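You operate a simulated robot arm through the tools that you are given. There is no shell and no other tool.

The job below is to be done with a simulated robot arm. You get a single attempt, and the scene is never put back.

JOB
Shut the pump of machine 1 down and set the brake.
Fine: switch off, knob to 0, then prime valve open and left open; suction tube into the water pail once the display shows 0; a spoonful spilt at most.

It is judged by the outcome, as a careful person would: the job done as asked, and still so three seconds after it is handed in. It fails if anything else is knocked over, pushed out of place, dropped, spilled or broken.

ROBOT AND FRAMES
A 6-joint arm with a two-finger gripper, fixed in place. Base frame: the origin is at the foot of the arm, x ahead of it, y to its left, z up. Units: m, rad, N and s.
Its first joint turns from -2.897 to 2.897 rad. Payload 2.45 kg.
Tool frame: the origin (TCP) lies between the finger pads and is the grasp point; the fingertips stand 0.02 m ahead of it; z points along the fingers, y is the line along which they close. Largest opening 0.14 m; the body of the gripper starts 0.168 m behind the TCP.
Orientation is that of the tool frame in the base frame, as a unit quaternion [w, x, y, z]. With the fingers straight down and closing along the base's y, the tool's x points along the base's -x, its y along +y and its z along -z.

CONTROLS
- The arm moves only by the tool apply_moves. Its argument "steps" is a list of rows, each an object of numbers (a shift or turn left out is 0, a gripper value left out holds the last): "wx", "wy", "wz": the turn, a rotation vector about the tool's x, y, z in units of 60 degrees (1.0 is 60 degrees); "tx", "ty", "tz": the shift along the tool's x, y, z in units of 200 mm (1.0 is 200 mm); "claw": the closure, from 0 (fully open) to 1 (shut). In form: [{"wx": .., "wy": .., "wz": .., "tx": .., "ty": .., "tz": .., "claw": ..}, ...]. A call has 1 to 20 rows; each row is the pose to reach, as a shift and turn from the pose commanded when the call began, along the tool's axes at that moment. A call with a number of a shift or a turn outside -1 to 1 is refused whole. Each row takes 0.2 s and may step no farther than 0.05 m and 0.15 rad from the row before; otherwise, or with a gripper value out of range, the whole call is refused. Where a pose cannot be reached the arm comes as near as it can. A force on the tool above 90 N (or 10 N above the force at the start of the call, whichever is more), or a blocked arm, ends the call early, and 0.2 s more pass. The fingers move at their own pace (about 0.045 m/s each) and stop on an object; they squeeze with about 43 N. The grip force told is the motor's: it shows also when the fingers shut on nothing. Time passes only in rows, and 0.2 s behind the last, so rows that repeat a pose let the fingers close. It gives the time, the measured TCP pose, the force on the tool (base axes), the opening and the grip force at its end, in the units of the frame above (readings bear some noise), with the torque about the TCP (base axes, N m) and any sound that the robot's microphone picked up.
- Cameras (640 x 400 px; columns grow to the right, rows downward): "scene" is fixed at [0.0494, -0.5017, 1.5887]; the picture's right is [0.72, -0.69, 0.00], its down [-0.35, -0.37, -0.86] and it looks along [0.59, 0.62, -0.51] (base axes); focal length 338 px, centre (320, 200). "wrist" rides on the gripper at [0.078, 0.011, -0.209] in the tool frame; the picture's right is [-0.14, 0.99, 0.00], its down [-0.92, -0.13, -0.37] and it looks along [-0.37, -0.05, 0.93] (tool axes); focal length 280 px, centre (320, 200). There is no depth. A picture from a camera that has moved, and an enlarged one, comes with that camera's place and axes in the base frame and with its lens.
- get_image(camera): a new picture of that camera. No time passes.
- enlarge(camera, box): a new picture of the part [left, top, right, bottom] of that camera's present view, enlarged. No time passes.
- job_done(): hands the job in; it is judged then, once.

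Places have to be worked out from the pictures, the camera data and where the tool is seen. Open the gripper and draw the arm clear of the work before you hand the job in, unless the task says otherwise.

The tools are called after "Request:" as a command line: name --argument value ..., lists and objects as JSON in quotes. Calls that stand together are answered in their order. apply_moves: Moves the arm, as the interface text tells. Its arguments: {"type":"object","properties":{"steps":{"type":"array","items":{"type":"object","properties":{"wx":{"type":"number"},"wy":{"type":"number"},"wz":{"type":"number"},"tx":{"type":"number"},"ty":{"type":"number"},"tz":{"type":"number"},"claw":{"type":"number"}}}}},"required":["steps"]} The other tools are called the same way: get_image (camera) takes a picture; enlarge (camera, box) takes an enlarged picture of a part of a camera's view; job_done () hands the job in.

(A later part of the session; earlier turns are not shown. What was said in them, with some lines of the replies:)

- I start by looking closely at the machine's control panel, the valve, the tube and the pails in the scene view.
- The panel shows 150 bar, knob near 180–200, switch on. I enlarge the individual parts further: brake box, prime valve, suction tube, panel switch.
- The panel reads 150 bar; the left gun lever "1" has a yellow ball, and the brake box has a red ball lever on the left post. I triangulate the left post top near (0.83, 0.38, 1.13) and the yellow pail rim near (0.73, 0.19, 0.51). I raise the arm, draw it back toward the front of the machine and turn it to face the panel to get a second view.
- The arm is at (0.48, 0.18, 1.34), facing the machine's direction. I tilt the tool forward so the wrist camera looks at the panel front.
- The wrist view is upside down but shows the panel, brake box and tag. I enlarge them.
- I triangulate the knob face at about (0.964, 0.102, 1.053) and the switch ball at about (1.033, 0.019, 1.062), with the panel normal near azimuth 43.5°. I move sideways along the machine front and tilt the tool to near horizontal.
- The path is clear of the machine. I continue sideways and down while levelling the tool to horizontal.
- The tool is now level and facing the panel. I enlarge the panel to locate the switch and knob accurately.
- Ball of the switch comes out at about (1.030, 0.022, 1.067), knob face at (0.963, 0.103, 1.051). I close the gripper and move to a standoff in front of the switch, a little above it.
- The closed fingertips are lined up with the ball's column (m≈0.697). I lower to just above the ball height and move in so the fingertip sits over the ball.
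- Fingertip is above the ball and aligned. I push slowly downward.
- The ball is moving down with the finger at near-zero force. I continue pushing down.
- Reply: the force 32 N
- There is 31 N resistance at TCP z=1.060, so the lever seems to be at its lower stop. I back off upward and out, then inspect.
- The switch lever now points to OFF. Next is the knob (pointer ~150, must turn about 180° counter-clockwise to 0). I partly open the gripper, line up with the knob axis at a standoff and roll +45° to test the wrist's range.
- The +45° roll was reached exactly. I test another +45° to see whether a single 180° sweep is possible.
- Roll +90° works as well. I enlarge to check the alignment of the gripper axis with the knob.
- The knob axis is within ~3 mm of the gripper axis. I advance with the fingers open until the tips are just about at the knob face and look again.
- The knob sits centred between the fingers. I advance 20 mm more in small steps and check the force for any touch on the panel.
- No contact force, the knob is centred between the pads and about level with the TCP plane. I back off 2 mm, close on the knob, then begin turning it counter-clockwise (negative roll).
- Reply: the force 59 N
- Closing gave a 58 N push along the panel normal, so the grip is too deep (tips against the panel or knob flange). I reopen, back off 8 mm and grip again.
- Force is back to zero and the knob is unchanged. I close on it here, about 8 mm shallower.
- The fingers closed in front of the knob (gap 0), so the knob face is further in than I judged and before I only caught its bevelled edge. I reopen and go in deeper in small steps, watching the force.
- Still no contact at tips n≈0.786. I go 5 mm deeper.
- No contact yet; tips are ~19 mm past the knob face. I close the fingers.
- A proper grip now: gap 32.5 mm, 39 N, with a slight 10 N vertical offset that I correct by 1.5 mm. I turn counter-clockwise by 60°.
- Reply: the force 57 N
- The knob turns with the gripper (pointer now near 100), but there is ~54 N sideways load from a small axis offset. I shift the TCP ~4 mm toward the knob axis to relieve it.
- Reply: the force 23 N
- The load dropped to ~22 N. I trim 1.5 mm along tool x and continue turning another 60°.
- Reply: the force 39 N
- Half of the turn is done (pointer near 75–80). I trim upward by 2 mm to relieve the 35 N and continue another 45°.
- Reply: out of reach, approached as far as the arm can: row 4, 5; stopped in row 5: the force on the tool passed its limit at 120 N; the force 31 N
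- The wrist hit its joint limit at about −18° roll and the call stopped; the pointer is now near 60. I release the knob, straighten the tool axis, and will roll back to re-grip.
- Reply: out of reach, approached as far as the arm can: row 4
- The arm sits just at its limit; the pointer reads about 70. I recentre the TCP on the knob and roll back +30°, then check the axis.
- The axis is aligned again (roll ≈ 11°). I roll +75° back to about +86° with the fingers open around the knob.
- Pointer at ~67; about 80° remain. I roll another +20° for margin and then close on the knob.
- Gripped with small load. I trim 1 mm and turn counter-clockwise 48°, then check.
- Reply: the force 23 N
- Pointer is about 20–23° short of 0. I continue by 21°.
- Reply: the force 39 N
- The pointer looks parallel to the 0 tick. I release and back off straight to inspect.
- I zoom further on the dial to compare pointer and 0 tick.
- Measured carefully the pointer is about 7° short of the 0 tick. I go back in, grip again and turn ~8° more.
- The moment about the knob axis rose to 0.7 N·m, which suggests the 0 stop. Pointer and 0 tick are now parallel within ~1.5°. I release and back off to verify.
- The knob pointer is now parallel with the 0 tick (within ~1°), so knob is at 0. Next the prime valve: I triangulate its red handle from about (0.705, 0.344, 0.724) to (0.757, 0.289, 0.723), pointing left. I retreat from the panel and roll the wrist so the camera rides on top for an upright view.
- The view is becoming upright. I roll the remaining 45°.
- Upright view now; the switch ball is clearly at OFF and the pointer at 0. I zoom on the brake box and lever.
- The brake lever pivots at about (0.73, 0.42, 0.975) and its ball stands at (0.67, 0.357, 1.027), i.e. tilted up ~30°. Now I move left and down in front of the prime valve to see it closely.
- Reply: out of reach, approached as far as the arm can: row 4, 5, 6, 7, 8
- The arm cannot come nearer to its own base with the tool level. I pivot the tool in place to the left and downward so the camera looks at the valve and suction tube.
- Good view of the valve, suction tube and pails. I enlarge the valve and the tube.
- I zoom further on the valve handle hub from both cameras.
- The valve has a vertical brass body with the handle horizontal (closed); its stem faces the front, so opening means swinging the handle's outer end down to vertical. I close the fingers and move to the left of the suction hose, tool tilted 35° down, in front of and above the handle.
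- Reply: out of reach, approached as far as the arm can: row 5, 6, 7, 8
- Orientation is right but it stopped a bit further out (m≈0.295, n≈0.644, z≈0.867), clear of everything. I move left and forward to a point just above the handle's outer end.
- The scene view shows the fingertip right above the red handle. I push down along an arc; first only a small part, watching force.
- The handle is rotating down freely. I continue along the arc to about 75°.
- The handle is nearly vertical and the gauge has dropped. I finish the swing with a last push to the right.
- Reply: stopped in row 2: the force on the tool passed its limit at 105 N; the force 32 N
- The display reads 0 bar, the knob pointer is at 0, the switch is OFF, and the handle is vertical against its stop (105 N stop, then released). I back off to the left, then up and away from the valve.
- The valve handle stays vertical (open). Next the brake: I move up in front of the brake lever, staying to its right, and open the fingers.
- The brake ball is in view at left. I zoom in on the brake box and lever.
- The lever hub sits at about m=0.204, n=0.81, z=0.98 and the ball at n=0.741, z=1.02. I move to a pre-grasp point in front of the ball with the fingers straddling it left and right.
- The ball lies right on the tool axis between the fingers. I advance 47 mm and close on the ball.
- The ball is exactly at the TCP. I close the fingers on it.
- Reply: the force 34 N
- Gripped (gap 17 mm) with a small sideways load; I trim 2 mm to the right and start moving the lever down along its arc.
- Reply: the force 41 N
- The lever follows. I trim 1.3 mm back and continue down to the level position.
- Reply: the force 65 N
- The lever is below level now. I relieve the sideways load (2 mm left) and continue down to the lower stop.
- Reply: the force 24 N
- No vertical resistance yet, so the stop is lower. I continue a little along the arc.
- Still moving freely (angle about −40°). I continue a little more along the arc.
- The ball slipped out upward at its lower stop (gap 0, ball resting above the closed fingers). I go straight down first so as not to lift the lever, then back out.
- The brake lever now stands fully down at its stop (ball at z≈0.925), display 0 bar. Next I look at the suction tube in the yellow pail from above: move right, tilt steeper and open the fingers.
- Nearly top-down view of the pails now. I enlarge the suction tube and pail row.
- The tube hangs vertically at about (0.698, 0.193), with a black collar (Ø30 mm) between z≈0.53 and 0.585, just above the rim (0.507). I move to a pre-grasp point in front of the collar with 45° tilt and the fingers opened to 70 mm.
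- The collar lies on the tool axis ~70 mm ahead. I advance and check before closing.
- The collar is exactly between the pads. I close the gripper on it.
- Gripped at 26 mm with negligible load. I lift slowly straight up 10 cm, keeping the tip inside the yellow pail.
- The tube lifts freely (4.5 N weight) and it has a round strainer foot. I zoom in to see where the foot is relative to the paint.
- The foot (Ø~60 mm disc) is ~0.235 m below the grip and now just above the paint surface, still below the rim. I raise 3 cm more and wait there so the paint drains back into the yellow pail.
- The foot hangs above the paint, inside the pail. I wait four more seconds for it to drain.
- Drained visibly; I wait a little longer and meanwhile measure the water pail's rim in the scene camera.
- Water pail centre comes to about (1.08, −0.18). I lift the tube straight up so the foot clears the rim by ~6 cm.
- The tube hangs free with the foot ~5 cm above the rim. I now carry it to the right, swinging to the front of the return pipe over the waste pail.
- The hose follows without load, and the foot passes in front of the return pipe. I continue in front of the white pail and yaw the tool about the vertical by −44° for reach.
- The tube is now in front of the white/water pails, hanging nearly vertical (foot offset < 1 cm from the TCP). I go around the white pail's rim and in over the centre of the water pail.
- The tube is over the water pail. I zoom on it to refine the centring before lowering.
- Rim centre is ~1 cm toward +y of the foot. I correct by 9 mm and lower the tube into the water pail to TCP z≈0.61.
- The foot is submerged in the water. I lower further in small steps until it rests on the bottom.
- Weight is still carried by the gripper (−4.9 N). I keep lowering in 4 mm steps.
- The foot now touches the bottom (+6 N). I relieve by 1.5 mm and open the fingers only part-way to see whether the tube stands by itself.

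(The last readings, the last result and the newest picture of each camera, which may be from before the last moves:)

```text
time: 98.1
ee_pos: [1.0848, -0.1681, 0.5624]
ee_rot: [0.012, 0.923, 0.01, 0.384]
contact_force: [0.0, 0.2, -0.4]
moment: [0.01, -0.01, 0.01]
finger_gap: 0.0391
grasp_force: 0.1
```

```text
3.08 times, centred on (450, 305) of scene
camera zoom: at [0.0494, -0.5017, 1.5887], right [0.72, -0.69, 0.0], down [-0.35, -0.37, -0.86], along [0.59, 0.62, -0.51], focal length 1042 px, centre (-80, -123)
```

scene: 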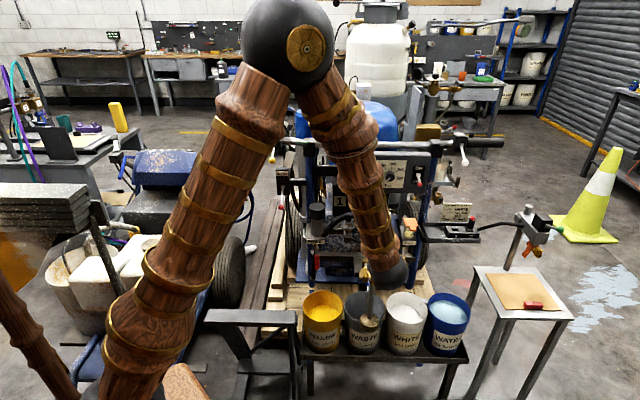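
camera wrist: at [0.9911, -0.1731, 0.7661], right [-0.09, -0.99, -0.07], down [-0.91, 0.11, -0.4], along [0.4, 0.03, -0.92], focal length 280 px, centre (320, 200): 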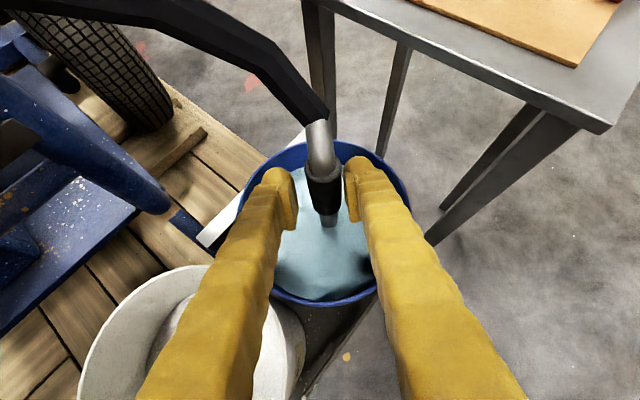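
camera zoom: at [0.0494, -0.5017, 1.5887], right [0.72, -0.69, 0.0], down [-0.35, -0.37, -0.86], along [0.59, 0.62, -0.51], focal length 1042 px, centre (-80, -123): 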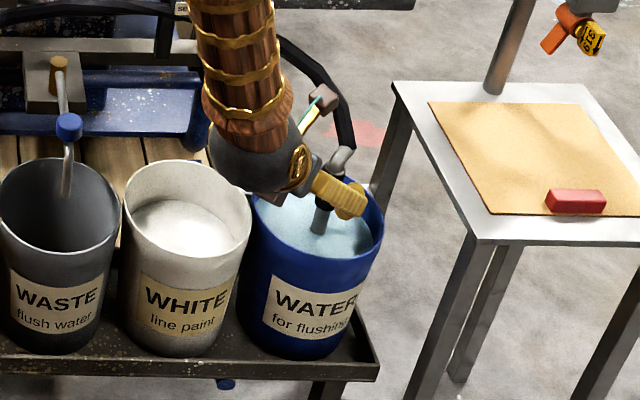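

The tube stands upright on its foot by itself. I open wider and withdraw straight back along the tool axis.

Request:
apply_moves --steps '[{"claw": 0.4}, {"claw": 0.4}, {"claw": 0.4}, {"claw": 0.4, "tz": -0.1}, {"claw": 0.4, "tz": -0.25}, {"claw": 0.4, "tz": -0.4}, {"claw": 0.4, "tz": -0.6}, {"claw": 0.4, "tz": -0.8}]'

Request:
get_image --camera "wrist"

Request:
get_image --camera "scene"

```text
time: 99.9
ee_pos: [0.9707, -0.1657, 0.6765]
ee_rot: [0.013, 0.923, 0.01, 0.384]
contact_force: [-0.5, -0.8, 0.0]
moment: [0.03, -0.03, 0.0]
finger_gap: 0.0842
grasp_force: 0.0
```

```text
taken
camera wrist: at [0.8774, -0.171, 0.8797], right [-0.09, -0.99, -0.07], down [-0.91, 0.11, -0.4], along [0.4, 0.03, -0.92], focal length 280 px, centre (320, 200)
```

wrist: 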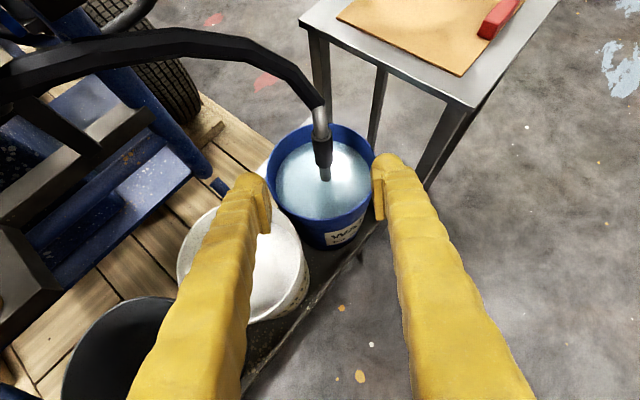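

```text
taken
```

scene: 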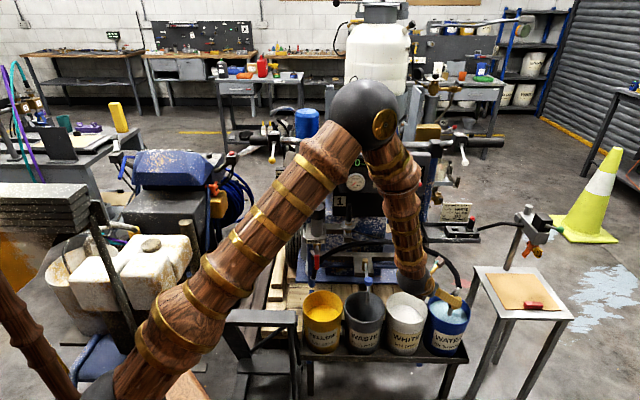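

The tube stays upright in the water pail. I raise and withdraw the arm to clear the work and get an unobstructed view.

Request:
apply_moves --steps '[{"tx": 0.071, "tz": -0.165}, {"tx": 0.142, "tz": -0.33}, {"tx": 0.213, "tz": -0.495}, {"tx": 0.284, "tz": -0.66}, {"tx": 0.355, "tz": -0.825}, {"tx": 0.425, "tz": -0.99}]'

Request:
apply_moves --steps '[{"ty": 0.15, "tx": 0.1, "tz": -0.1}, {"ty": 0.3, "tx": 0.2, "tz": -0.2}, {"ty": 0.5, "tx": 0.3, "tz": -0.3}, {"ty": 0.7, "tx": 0.4, "tz": -0.4}]'

Request:
get_image --camera "scene"

Request:
get_image --camera "wrist"

```text
time: 101.3
ee_pos: [0.8884, -0.1605, 0.8761]
ee_rot: [0.012, 0.923, 0.01, 0.383]
contact_force: [0.1, -0.4, -0.6]
moment: [0.01, 0.01, -0.01]
finger_gap: 0.0841
grasp_force: 0.1
```

```text
time: 102.3
ee_pos: [0.8932, -0.2978, 0.9937]
ee_rot: [0.012, 0.924, 0.01, 0.383]
contact_force: [-0.6, 0.5, 0.7]
moment: [0.04, 0.03, 0.07]
finger_gap: 0.0842
grasp_force: 0.1
```

```text
taken
```

scene: 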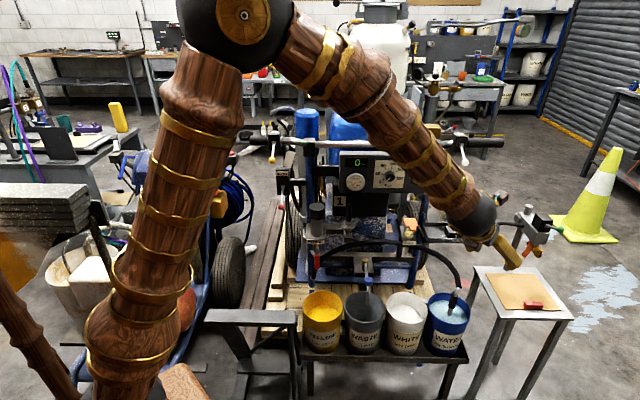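

```text
taken
camera wrist: at [0.8001, -0.3026, 1.1976], right [-0.09, -0.99, -0.07], down [-0.91, 0.11, -0.4], along [0.4, 0.03, -0.92], focal length 280 px, centre (320, 200)
```

wrist: 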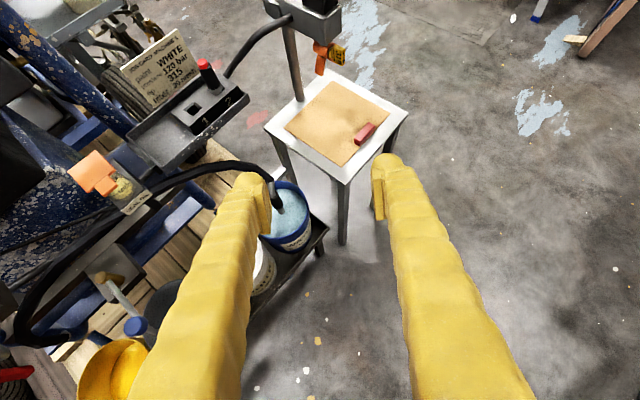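

I check all states: panel, valve handle, brake lever, tube and pails.

Request:
enlarge --camera "scene" --box '[270, 140, 370, 240]'

Request:
enlarge --camera "scene" --box '[280, 200, 380, 300]'

Request:
enlarge --camera "scene" --box '[290, 260, 500, 390]'

Request:
enlarge --camera "wrist" --box '[0, 250, 200, 400]'

```text
4.00 times, centred on (320, 190) of scene
camera zoom: at [0.0494, -0.5017, 1.5887], right [0.72, -0.69, 0.0], down [-0.35, -0.37, -0.86], along [0.59, 0.62, -0.51], focal length 1354 px, centre (320, 240)
```

zoom: 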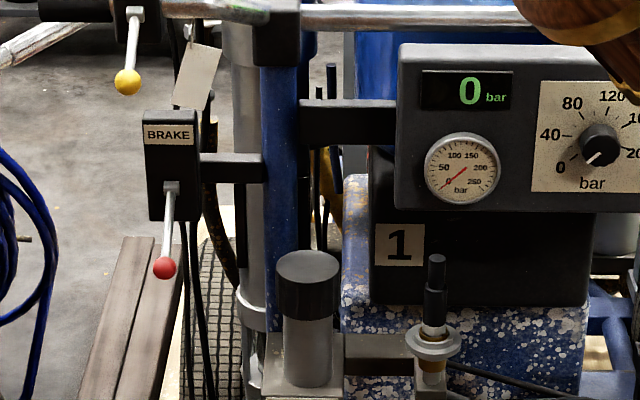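

```text
4.00 times, centred on (330, 250) of scene
camera zoom: at [0.0494, -0.5017, 1.5887], right [0.72, -0.69, 0.0], down [-0.35, -0.37, -0.86], along [0.59, 0.62, -0.51], focal length 1354 px, centre (280, 0)
```

zoom: 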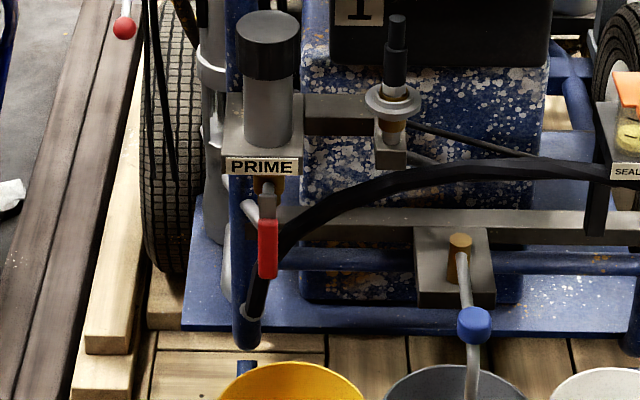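

```text
3.05 times, centred on (395, 325) of scene
camera zoom: at [0.0494, -0.5017, 1.5887], right [0.72, -0.69, 0.0], down [-0.35, -0.37, -0.86], along [0.59, 0.62, -0.51], focal length 1032 px, centre (91, -181)
```

zoom: 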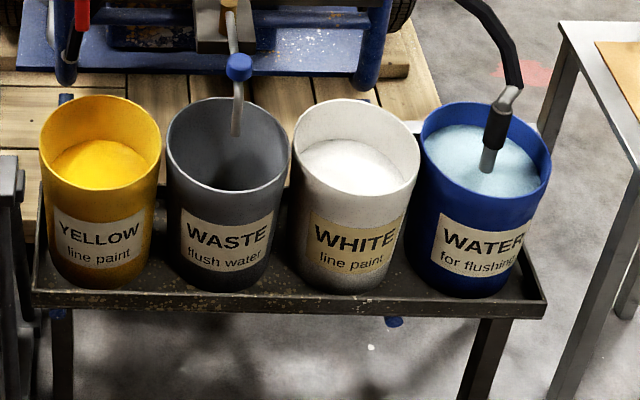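

```text
2.67 times, centred on (100, 325) of wrist
camera zoom: at [0.8001, -0.3026, 1.1976], right [-0.09, -0.99, -0.07], down [-0.91, 0.11, -0.4], along [0.4, 0.03, -0.92], focal length 748 px, centre (907, -133)
```

zoom: 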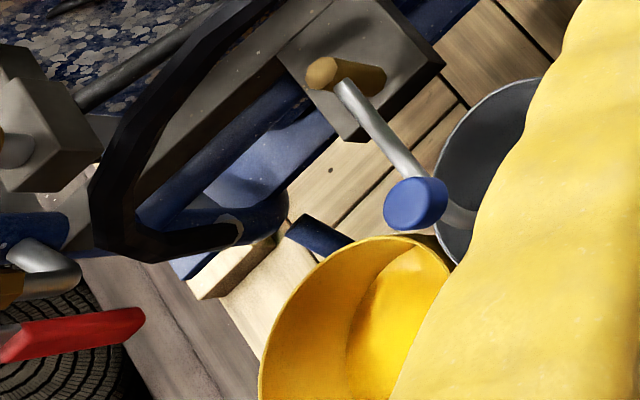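

All looks right: display 0, knob 0, switch OFF, prime handle vertical, tube in the water pail, nothing spilt. The brake lever slipped out of my grip near its end, so I go back to confirm it is firmly at its lower stop with a gentle push from above. First I return sideways in front of the machine with the fingers closed.

Request:
apply_moves --steps '[{"tx": -0.047, "ty": -0.15, "tz": -0.054, "wx": 0.086, "wy": 0.004, "wz": -0.086, "claw": 1}, {"tx": -0.095, "ty": -0.3, "tz": -0.107, "wx": 0.172, "wy": 0.007, "wz": -0.172, "claw": 1}, {"tx": -0.142, "ty": -0.45, "tz": -0.161, "wx": 0.258, "wy": 0.011, "wz": -0.258, "claw": 1}, {"tx": -0.189, "ty": -0.6, "tz": -0.215, "wx": 0.343, "wy": 0.015, "wz": -0.343, "claw": 1}, {"tx": -0.237, "ty": -0.75, "tz": -0.268, "wx": 0.429, "wy": 0.018, "wz": -0.429, "claw": 1}, {"tx": -0.284, "ty": -0.9, "tz": -0.322, "wx": 0.515, "wy": 0.022, "wz": -0.515, "claw": 1}]'

Request:
get_image --camera "wrist"

```text
time: 103.7
ee_pos: [0.8018, -0.1164, 0.9926]
ee_rot: [-0.131, 0.853, 0.355, 0.361]
contact_force: [-0.4, 0.1, 0.2]
moment: [-0.02, -0.02, -0.02]
finger_gap: 0.0002
grasp_force: 29.7
```

```text
taken
camera wrist: at [0.7382, -0.1845, 1.196], right [0.63, -0.78, -0.07], down [-0.73, -0.55, -0.4], along [0.27, 0.3, -0.92], focal length 280 px, centre (320, 200)
```

wrist: 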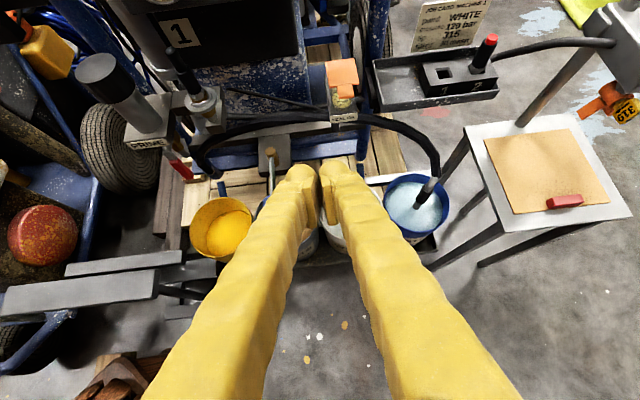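

View confirms the tube in the water and the hose clear. I continue left toward the brake lever at z≈1.0.

Request:
apply_moves --steps '[{"tx": 0.052, "ty": -0.166, "tz": 0.01}, {"tx": 0.103, "ty": -0.331, "tz": 0.02}, {"tx": 0.155, "ty": -0.497, "tz": 0.03}, {"tx": 0.207, "ty": -0.662, "tz": 0.04}, {"tx": 0.258, "ty": -0.828, "tz": 0.05}, {"tx": 0.31, "ty": -0.993, "tz": 0.06}]'

Request:
apply_moves --steps '[{"ty": -0.16, "tx": 0.045, "tz": 0.045}, {"ty": -0.32, "tx": 0.09, "tz": 0.09}, {"ty": -0.48, "tx": 0.135, "tz": 0.135}, {"ty": -0.64, "tx": 0.18, "tz": 0.18}, {"ty": -0.8, "tx": 0.225, "tz": 0.225}, {"ty": -0.9, "tx": 0.28, "tz": 0.28}]'

Request:
get_image --camera "wrist"

Request:
enlarge --camera "scene" --box '[250, 130, 350, 230]'

```text
time: 105.1
ee_pos: [0.6999, 0.0622, 1.0191]
ee_rot: [-0.131, 0.853, 0.354, 0.361]
contact_force: [0.2, -1.1, 0.3]
moment: [0.01, 0.02, 0.0]
finger_gap: 0.0
grasp_force: 29.0
```

```text
time: 106.5
ee_pos: [0.6327, 0.2449, 1.0156]
ee_rot: [-0.131, 0.853, 0.353, 0.361]
contact_force: [-0.3, 0.8, 0.2]
moment: [0.02, -0.02, -0.01]
finger_gap: 0.0
grasp_force: 30.0
```

```text
taken
camera wrist: at [0.5681, 0.1776, 1.2204], right [0.62, -0.78, -0.07], down [-0.73, -0.55, -0.4], along [0.27, 0.3, -0.92], focal length 280 px, centre (320, 200)
```

wrist: 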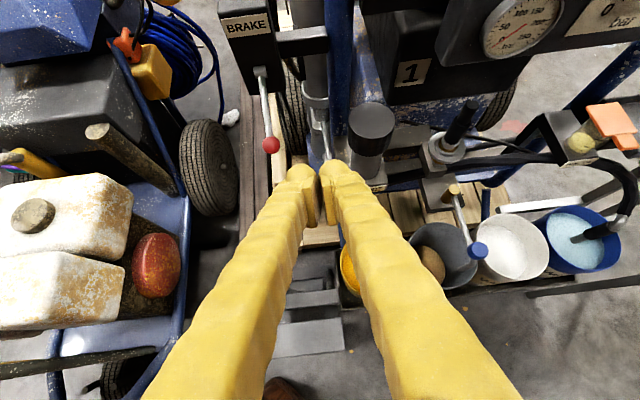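

```text
4.00 times, centred on (300, 180) of scene
camera zoom: at [0.0494, -0.5017, 1.5887], right [0.72, -0.69, 0.0], down [-0.35, -0.37, -0.86], along [0.59, 0.62, -0.51], focal length 1354 px, centre (400, 280)
```

zoom: 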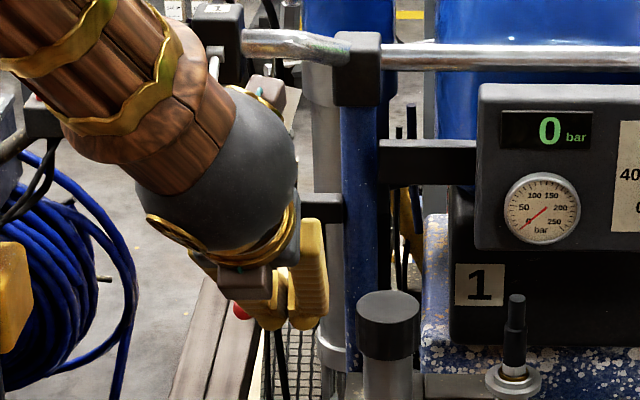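

The lever ball sits at about n=0.739, z=0.933 (angle ≈ −34°, mirror of its start). I place the closed fingertips just above the ball.

Request:
apply_moves --steps '[{"ty": -0.15}, {"ty": -0.283}, {"ty": -0.283, "tx": 0.094, "tz": 0.162}, {"ty": -0.283, "tx": 0.189, "tz": 0.323}, {"ty": -0.283, "tx": 0.283, "tz": 0.485}]'

Request:
get_image --camera "wrist"

```text
time: 107.7
ee_pos: [0.6735, 0.3606, 0.9864]
ee_rot: [-0.131, 0.852, 0.355, 0.361]
contact_force: [0.6, -0.2, 0.4]
moment: [-0.04, 0.02, 0.01]
finger_gap: 0.0
grasp_force: 29.3
```

```text
taken
camera wrist: at [0.6089, 0.2923, 1.1908], right [0.62, -0.78, -0.07], down [-0.73, -0.55, -0.4], along [0.27, 0.3, -0.92], focal length 280 px, centre (320, 200)
```

wrist: 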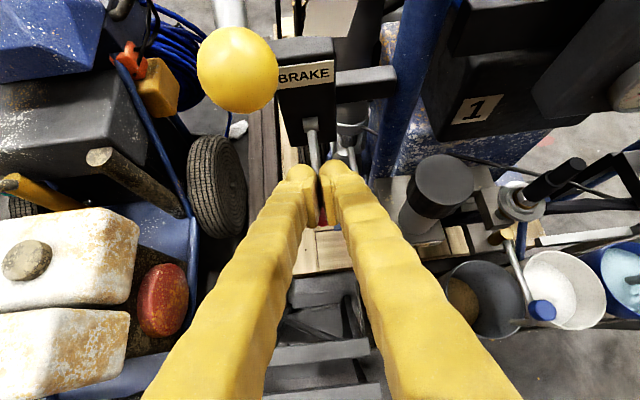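

The fingertips are above the red ball, clear of the yellow gun lever. I press down gently.

Request:
apply_moves --steps '[{"tx": -0.035, "tz": 0.035}, {"tx": -0.06, "tz": 0.06}, {"tx": -0.06, "tz": 0.06}]'

```text
time: 108.5
ee_pos: [0.6707, 0.3592, 0.9705]
ee_rot: [-0.131, 0.852, 0.354, 0.362]
contact_force: [-2.3, -1.9, 14.1]
moment: [0.02, 0.07, 0.0]
finger_gap: 0.0
grasp_force: 29.7
```

14 N resistance appears right at contact, so the lever does not give. I press 3 mm more to confirm it is the hard stop.

Request:
apply_moves --steps '[{"tx": -0.0106, "tz": 0.0106}, {"tx": -0.0106, "tz": 0.0106}]'

```text
time: 109.1
ee_pos: [0.6708, 0.3615, 0.9694]
ee_rot: [-0.132, 0.852, 0.354, 0.363]
contact_force: [-19.8, -11.5, 72.4]
moment: [-0.03, 0.54, 0.09]
finger_gap: 0.006
grasp_force: 29.4
```

72 N with hardly any motion: the brake lever is at its hard stop, brake set. I lift off gently and withdraw.

Request:
apply_moves --steps '[{"tx": 0.02, "tz": -0.02}, {"tx": 0.08, "tz": -0.08}, {"tx": 0.1, "tz": -0.25}, {"tx": 0.1, "tz": -0.4}]'

Request:
get_image --camera "wrist"

```text
time: 110.1
ee_pos: [0.6386, 0.3336, 1.037]
ee_rot: [-0.131, 0.853, 0.354, 0.361]
contact_force: [-0.5, -0.1, 0.6]
moment: [-0.02, 0.0, 0.01]
finger_gap: 0.0
grasp_force: 29.0
```

```text
taken
camera wrist: at [0.5753, 0.2653, 1.2407], right [0.62, -0.78, -0.07], down [-0.73, -0.55, -0.4], along [0.27, 0.3, -0.92], focal length 280 px, centre (320, 200)
```

wrist: 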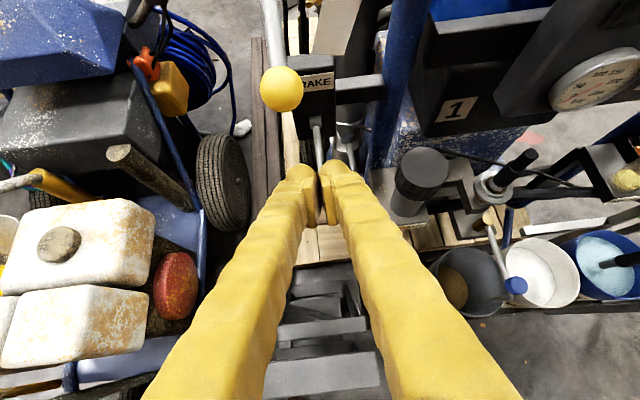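

The brake lever stays down. I move back and to the right, then open the gripper away from the work.

Request:
apply_moves --steps '[{"tx": -0.06, "tz": -0.08}, {"tx": -0.1, "ty": 0.1, "tz": -0.14}, {"tx": -0.13, "ty": 0.28, "tz": -0.22}, {"tx": -0.16, "ty": 0.46, "tz": -0.3}, {"tx": -0.19, "ty": 0.64, "tz": -0.38}, {"tx": -0.19, "ty": 0.82, "tz": -0.38, "claw": 0.3}, {"tx": -0.19, "ty": 0.95, "tz": -0.38, "claw": 0.3}, {"tx": -0.19, "ty": 0.95, "tz": -0.38, "claw": 0.3}, {"tx": -0.19, "ty": 0.95, "tz": -0.38, "claw": 0.3}]'

Request:
get_image --camera "scene"

Request:
get_image --camera "wrist"

```text
time: 112.1
ee_pos: [0.714, 0.1416, 1.0688]
ee_rot: [-0.131, 0.853, 0.355, 0.361]
contact_force: [0.0, 0.6, -0.1]
moment: [-0.03, 0.02, -0.01]
finger_gap: 0.0877
grasp_force: 0.0
```

```text
taken
```

scene: 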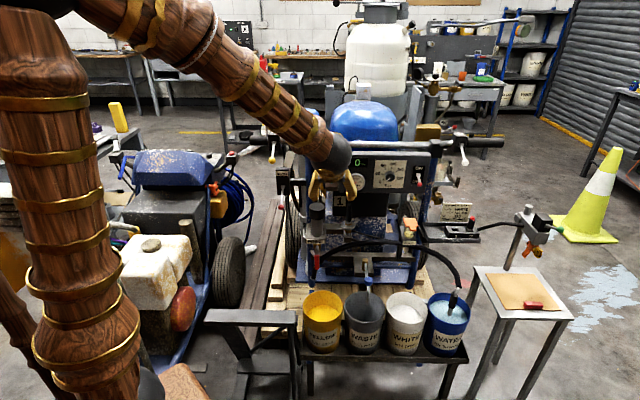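

```text
taken
camera wrist: at [0.651, 0.0743, 1.2729], right [0.62, -0.78, -0.07], down [-0.73, -0.55, -0.4], along [0.27, 0.3, -0.92], focal length 280 px, centre (320, 200)
```

wrist: 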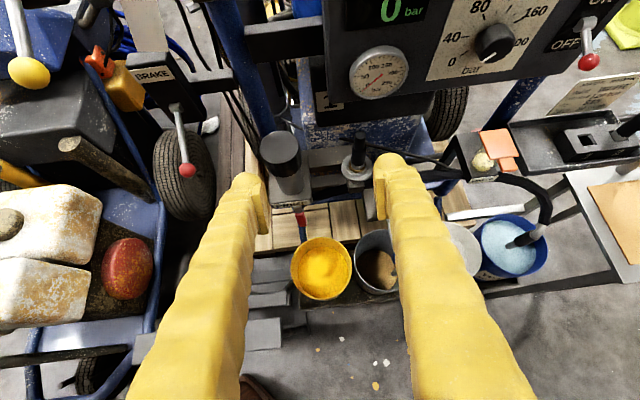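

All states are visible and right from here. I draw the arm further back and up, clear of the machine, and take a final look.

Request:
apply_moves --steps '[{"tx": -0.012, "tz": -0.15}, {"tx": -0.024, "tz": -0.3}, {"tx": -0.036, "tz": -0.45}, {"tx": -0.048, "tz": -0.6}, {"tx": -0.06, "tz": -0.75}, {"tx": -0.06, "tz": -0.75}]'

Request:
get_image --camera "scene"

Request:
enlarge --camera "wrist" --box '[80, 0, 640, 300]'

```text
time: 113.5
ee_pos: [0.6293, 0.0647, 1.1677]
ee_rot: [-0.132, 0.853, 0.355, 0.36]
contact_force: [1.0, -0.5, 1.5]
moment: [0.0, 0.0, 0.0]
finger_gap: 0.098
grasp_force: 0.0
```

```text
taken
```

scene: 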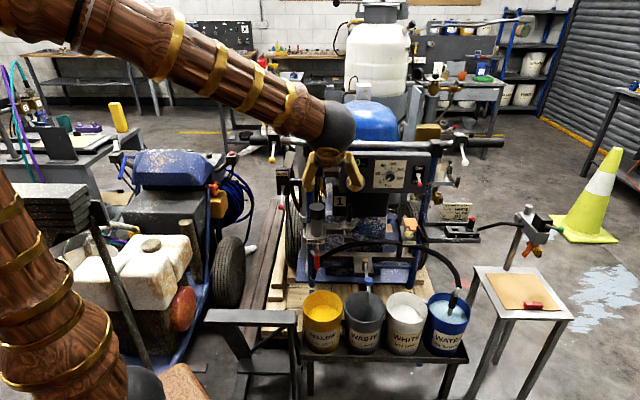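

```text
1.14 times, centred on (360, 150) of wrist
camera zoom: at [0.5666, -0.0043, 1.3704], right [0.62, -0.78, -0.07], down [-0.73, -0.55, -0.4], along [0.27, 0.3, -0.92], focal length 320 px, centre (274, 257)
```

zoom: 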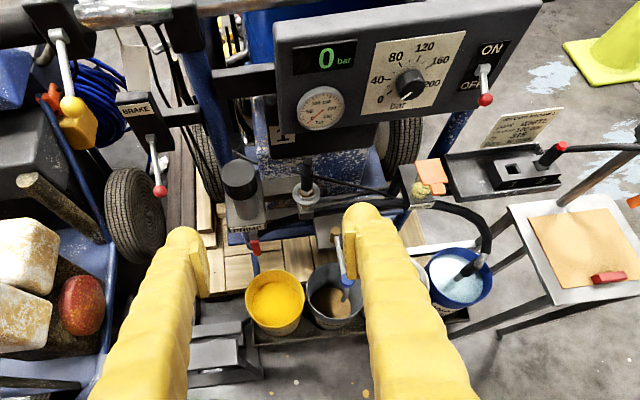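

Everything is as asked. The switch is OFF, the knob is at 0, the prime handle is down and left open, and the display reads 0 bar. The suction tube stands in the water pail and the brake lever is at its lower stop. The gripper is open and clear of the machine, so I hand the job in.

Request:
job_done

```text
The job is handed in.
```

I shut down machine 1's pump and set the brake, and I've handed the job in. I saw no paint spilt in any of the pictures.

- **Switch:** it is OFF, pushed down to its stop.
- **Knob:** it is at 0. It took several re-grips because the wrist reached its turning limit partway.
- **Prime valve:** the handle is straight down against its stop, and I left it open. The display fell from 150 to 0 bar.
- **Suction tube:** I moved it only after the display read 0. It drained over the yellow pail for about 10 seconds. I then carried it in front of the white pail, and it now stands upright in the water pail.
- **Brake:** the lever is fully down. It slipped from the gripper near the end of its travel, so I went back and pressed on it, and it held firm at its stop. The box has no set or release marking. I took down as set, because the lever started up and moves between only those two positions.

The gripper is open and the arm is clear of the machine. The job card on the tray lists a white paint job; I left it alone because it wasn't part of this job.
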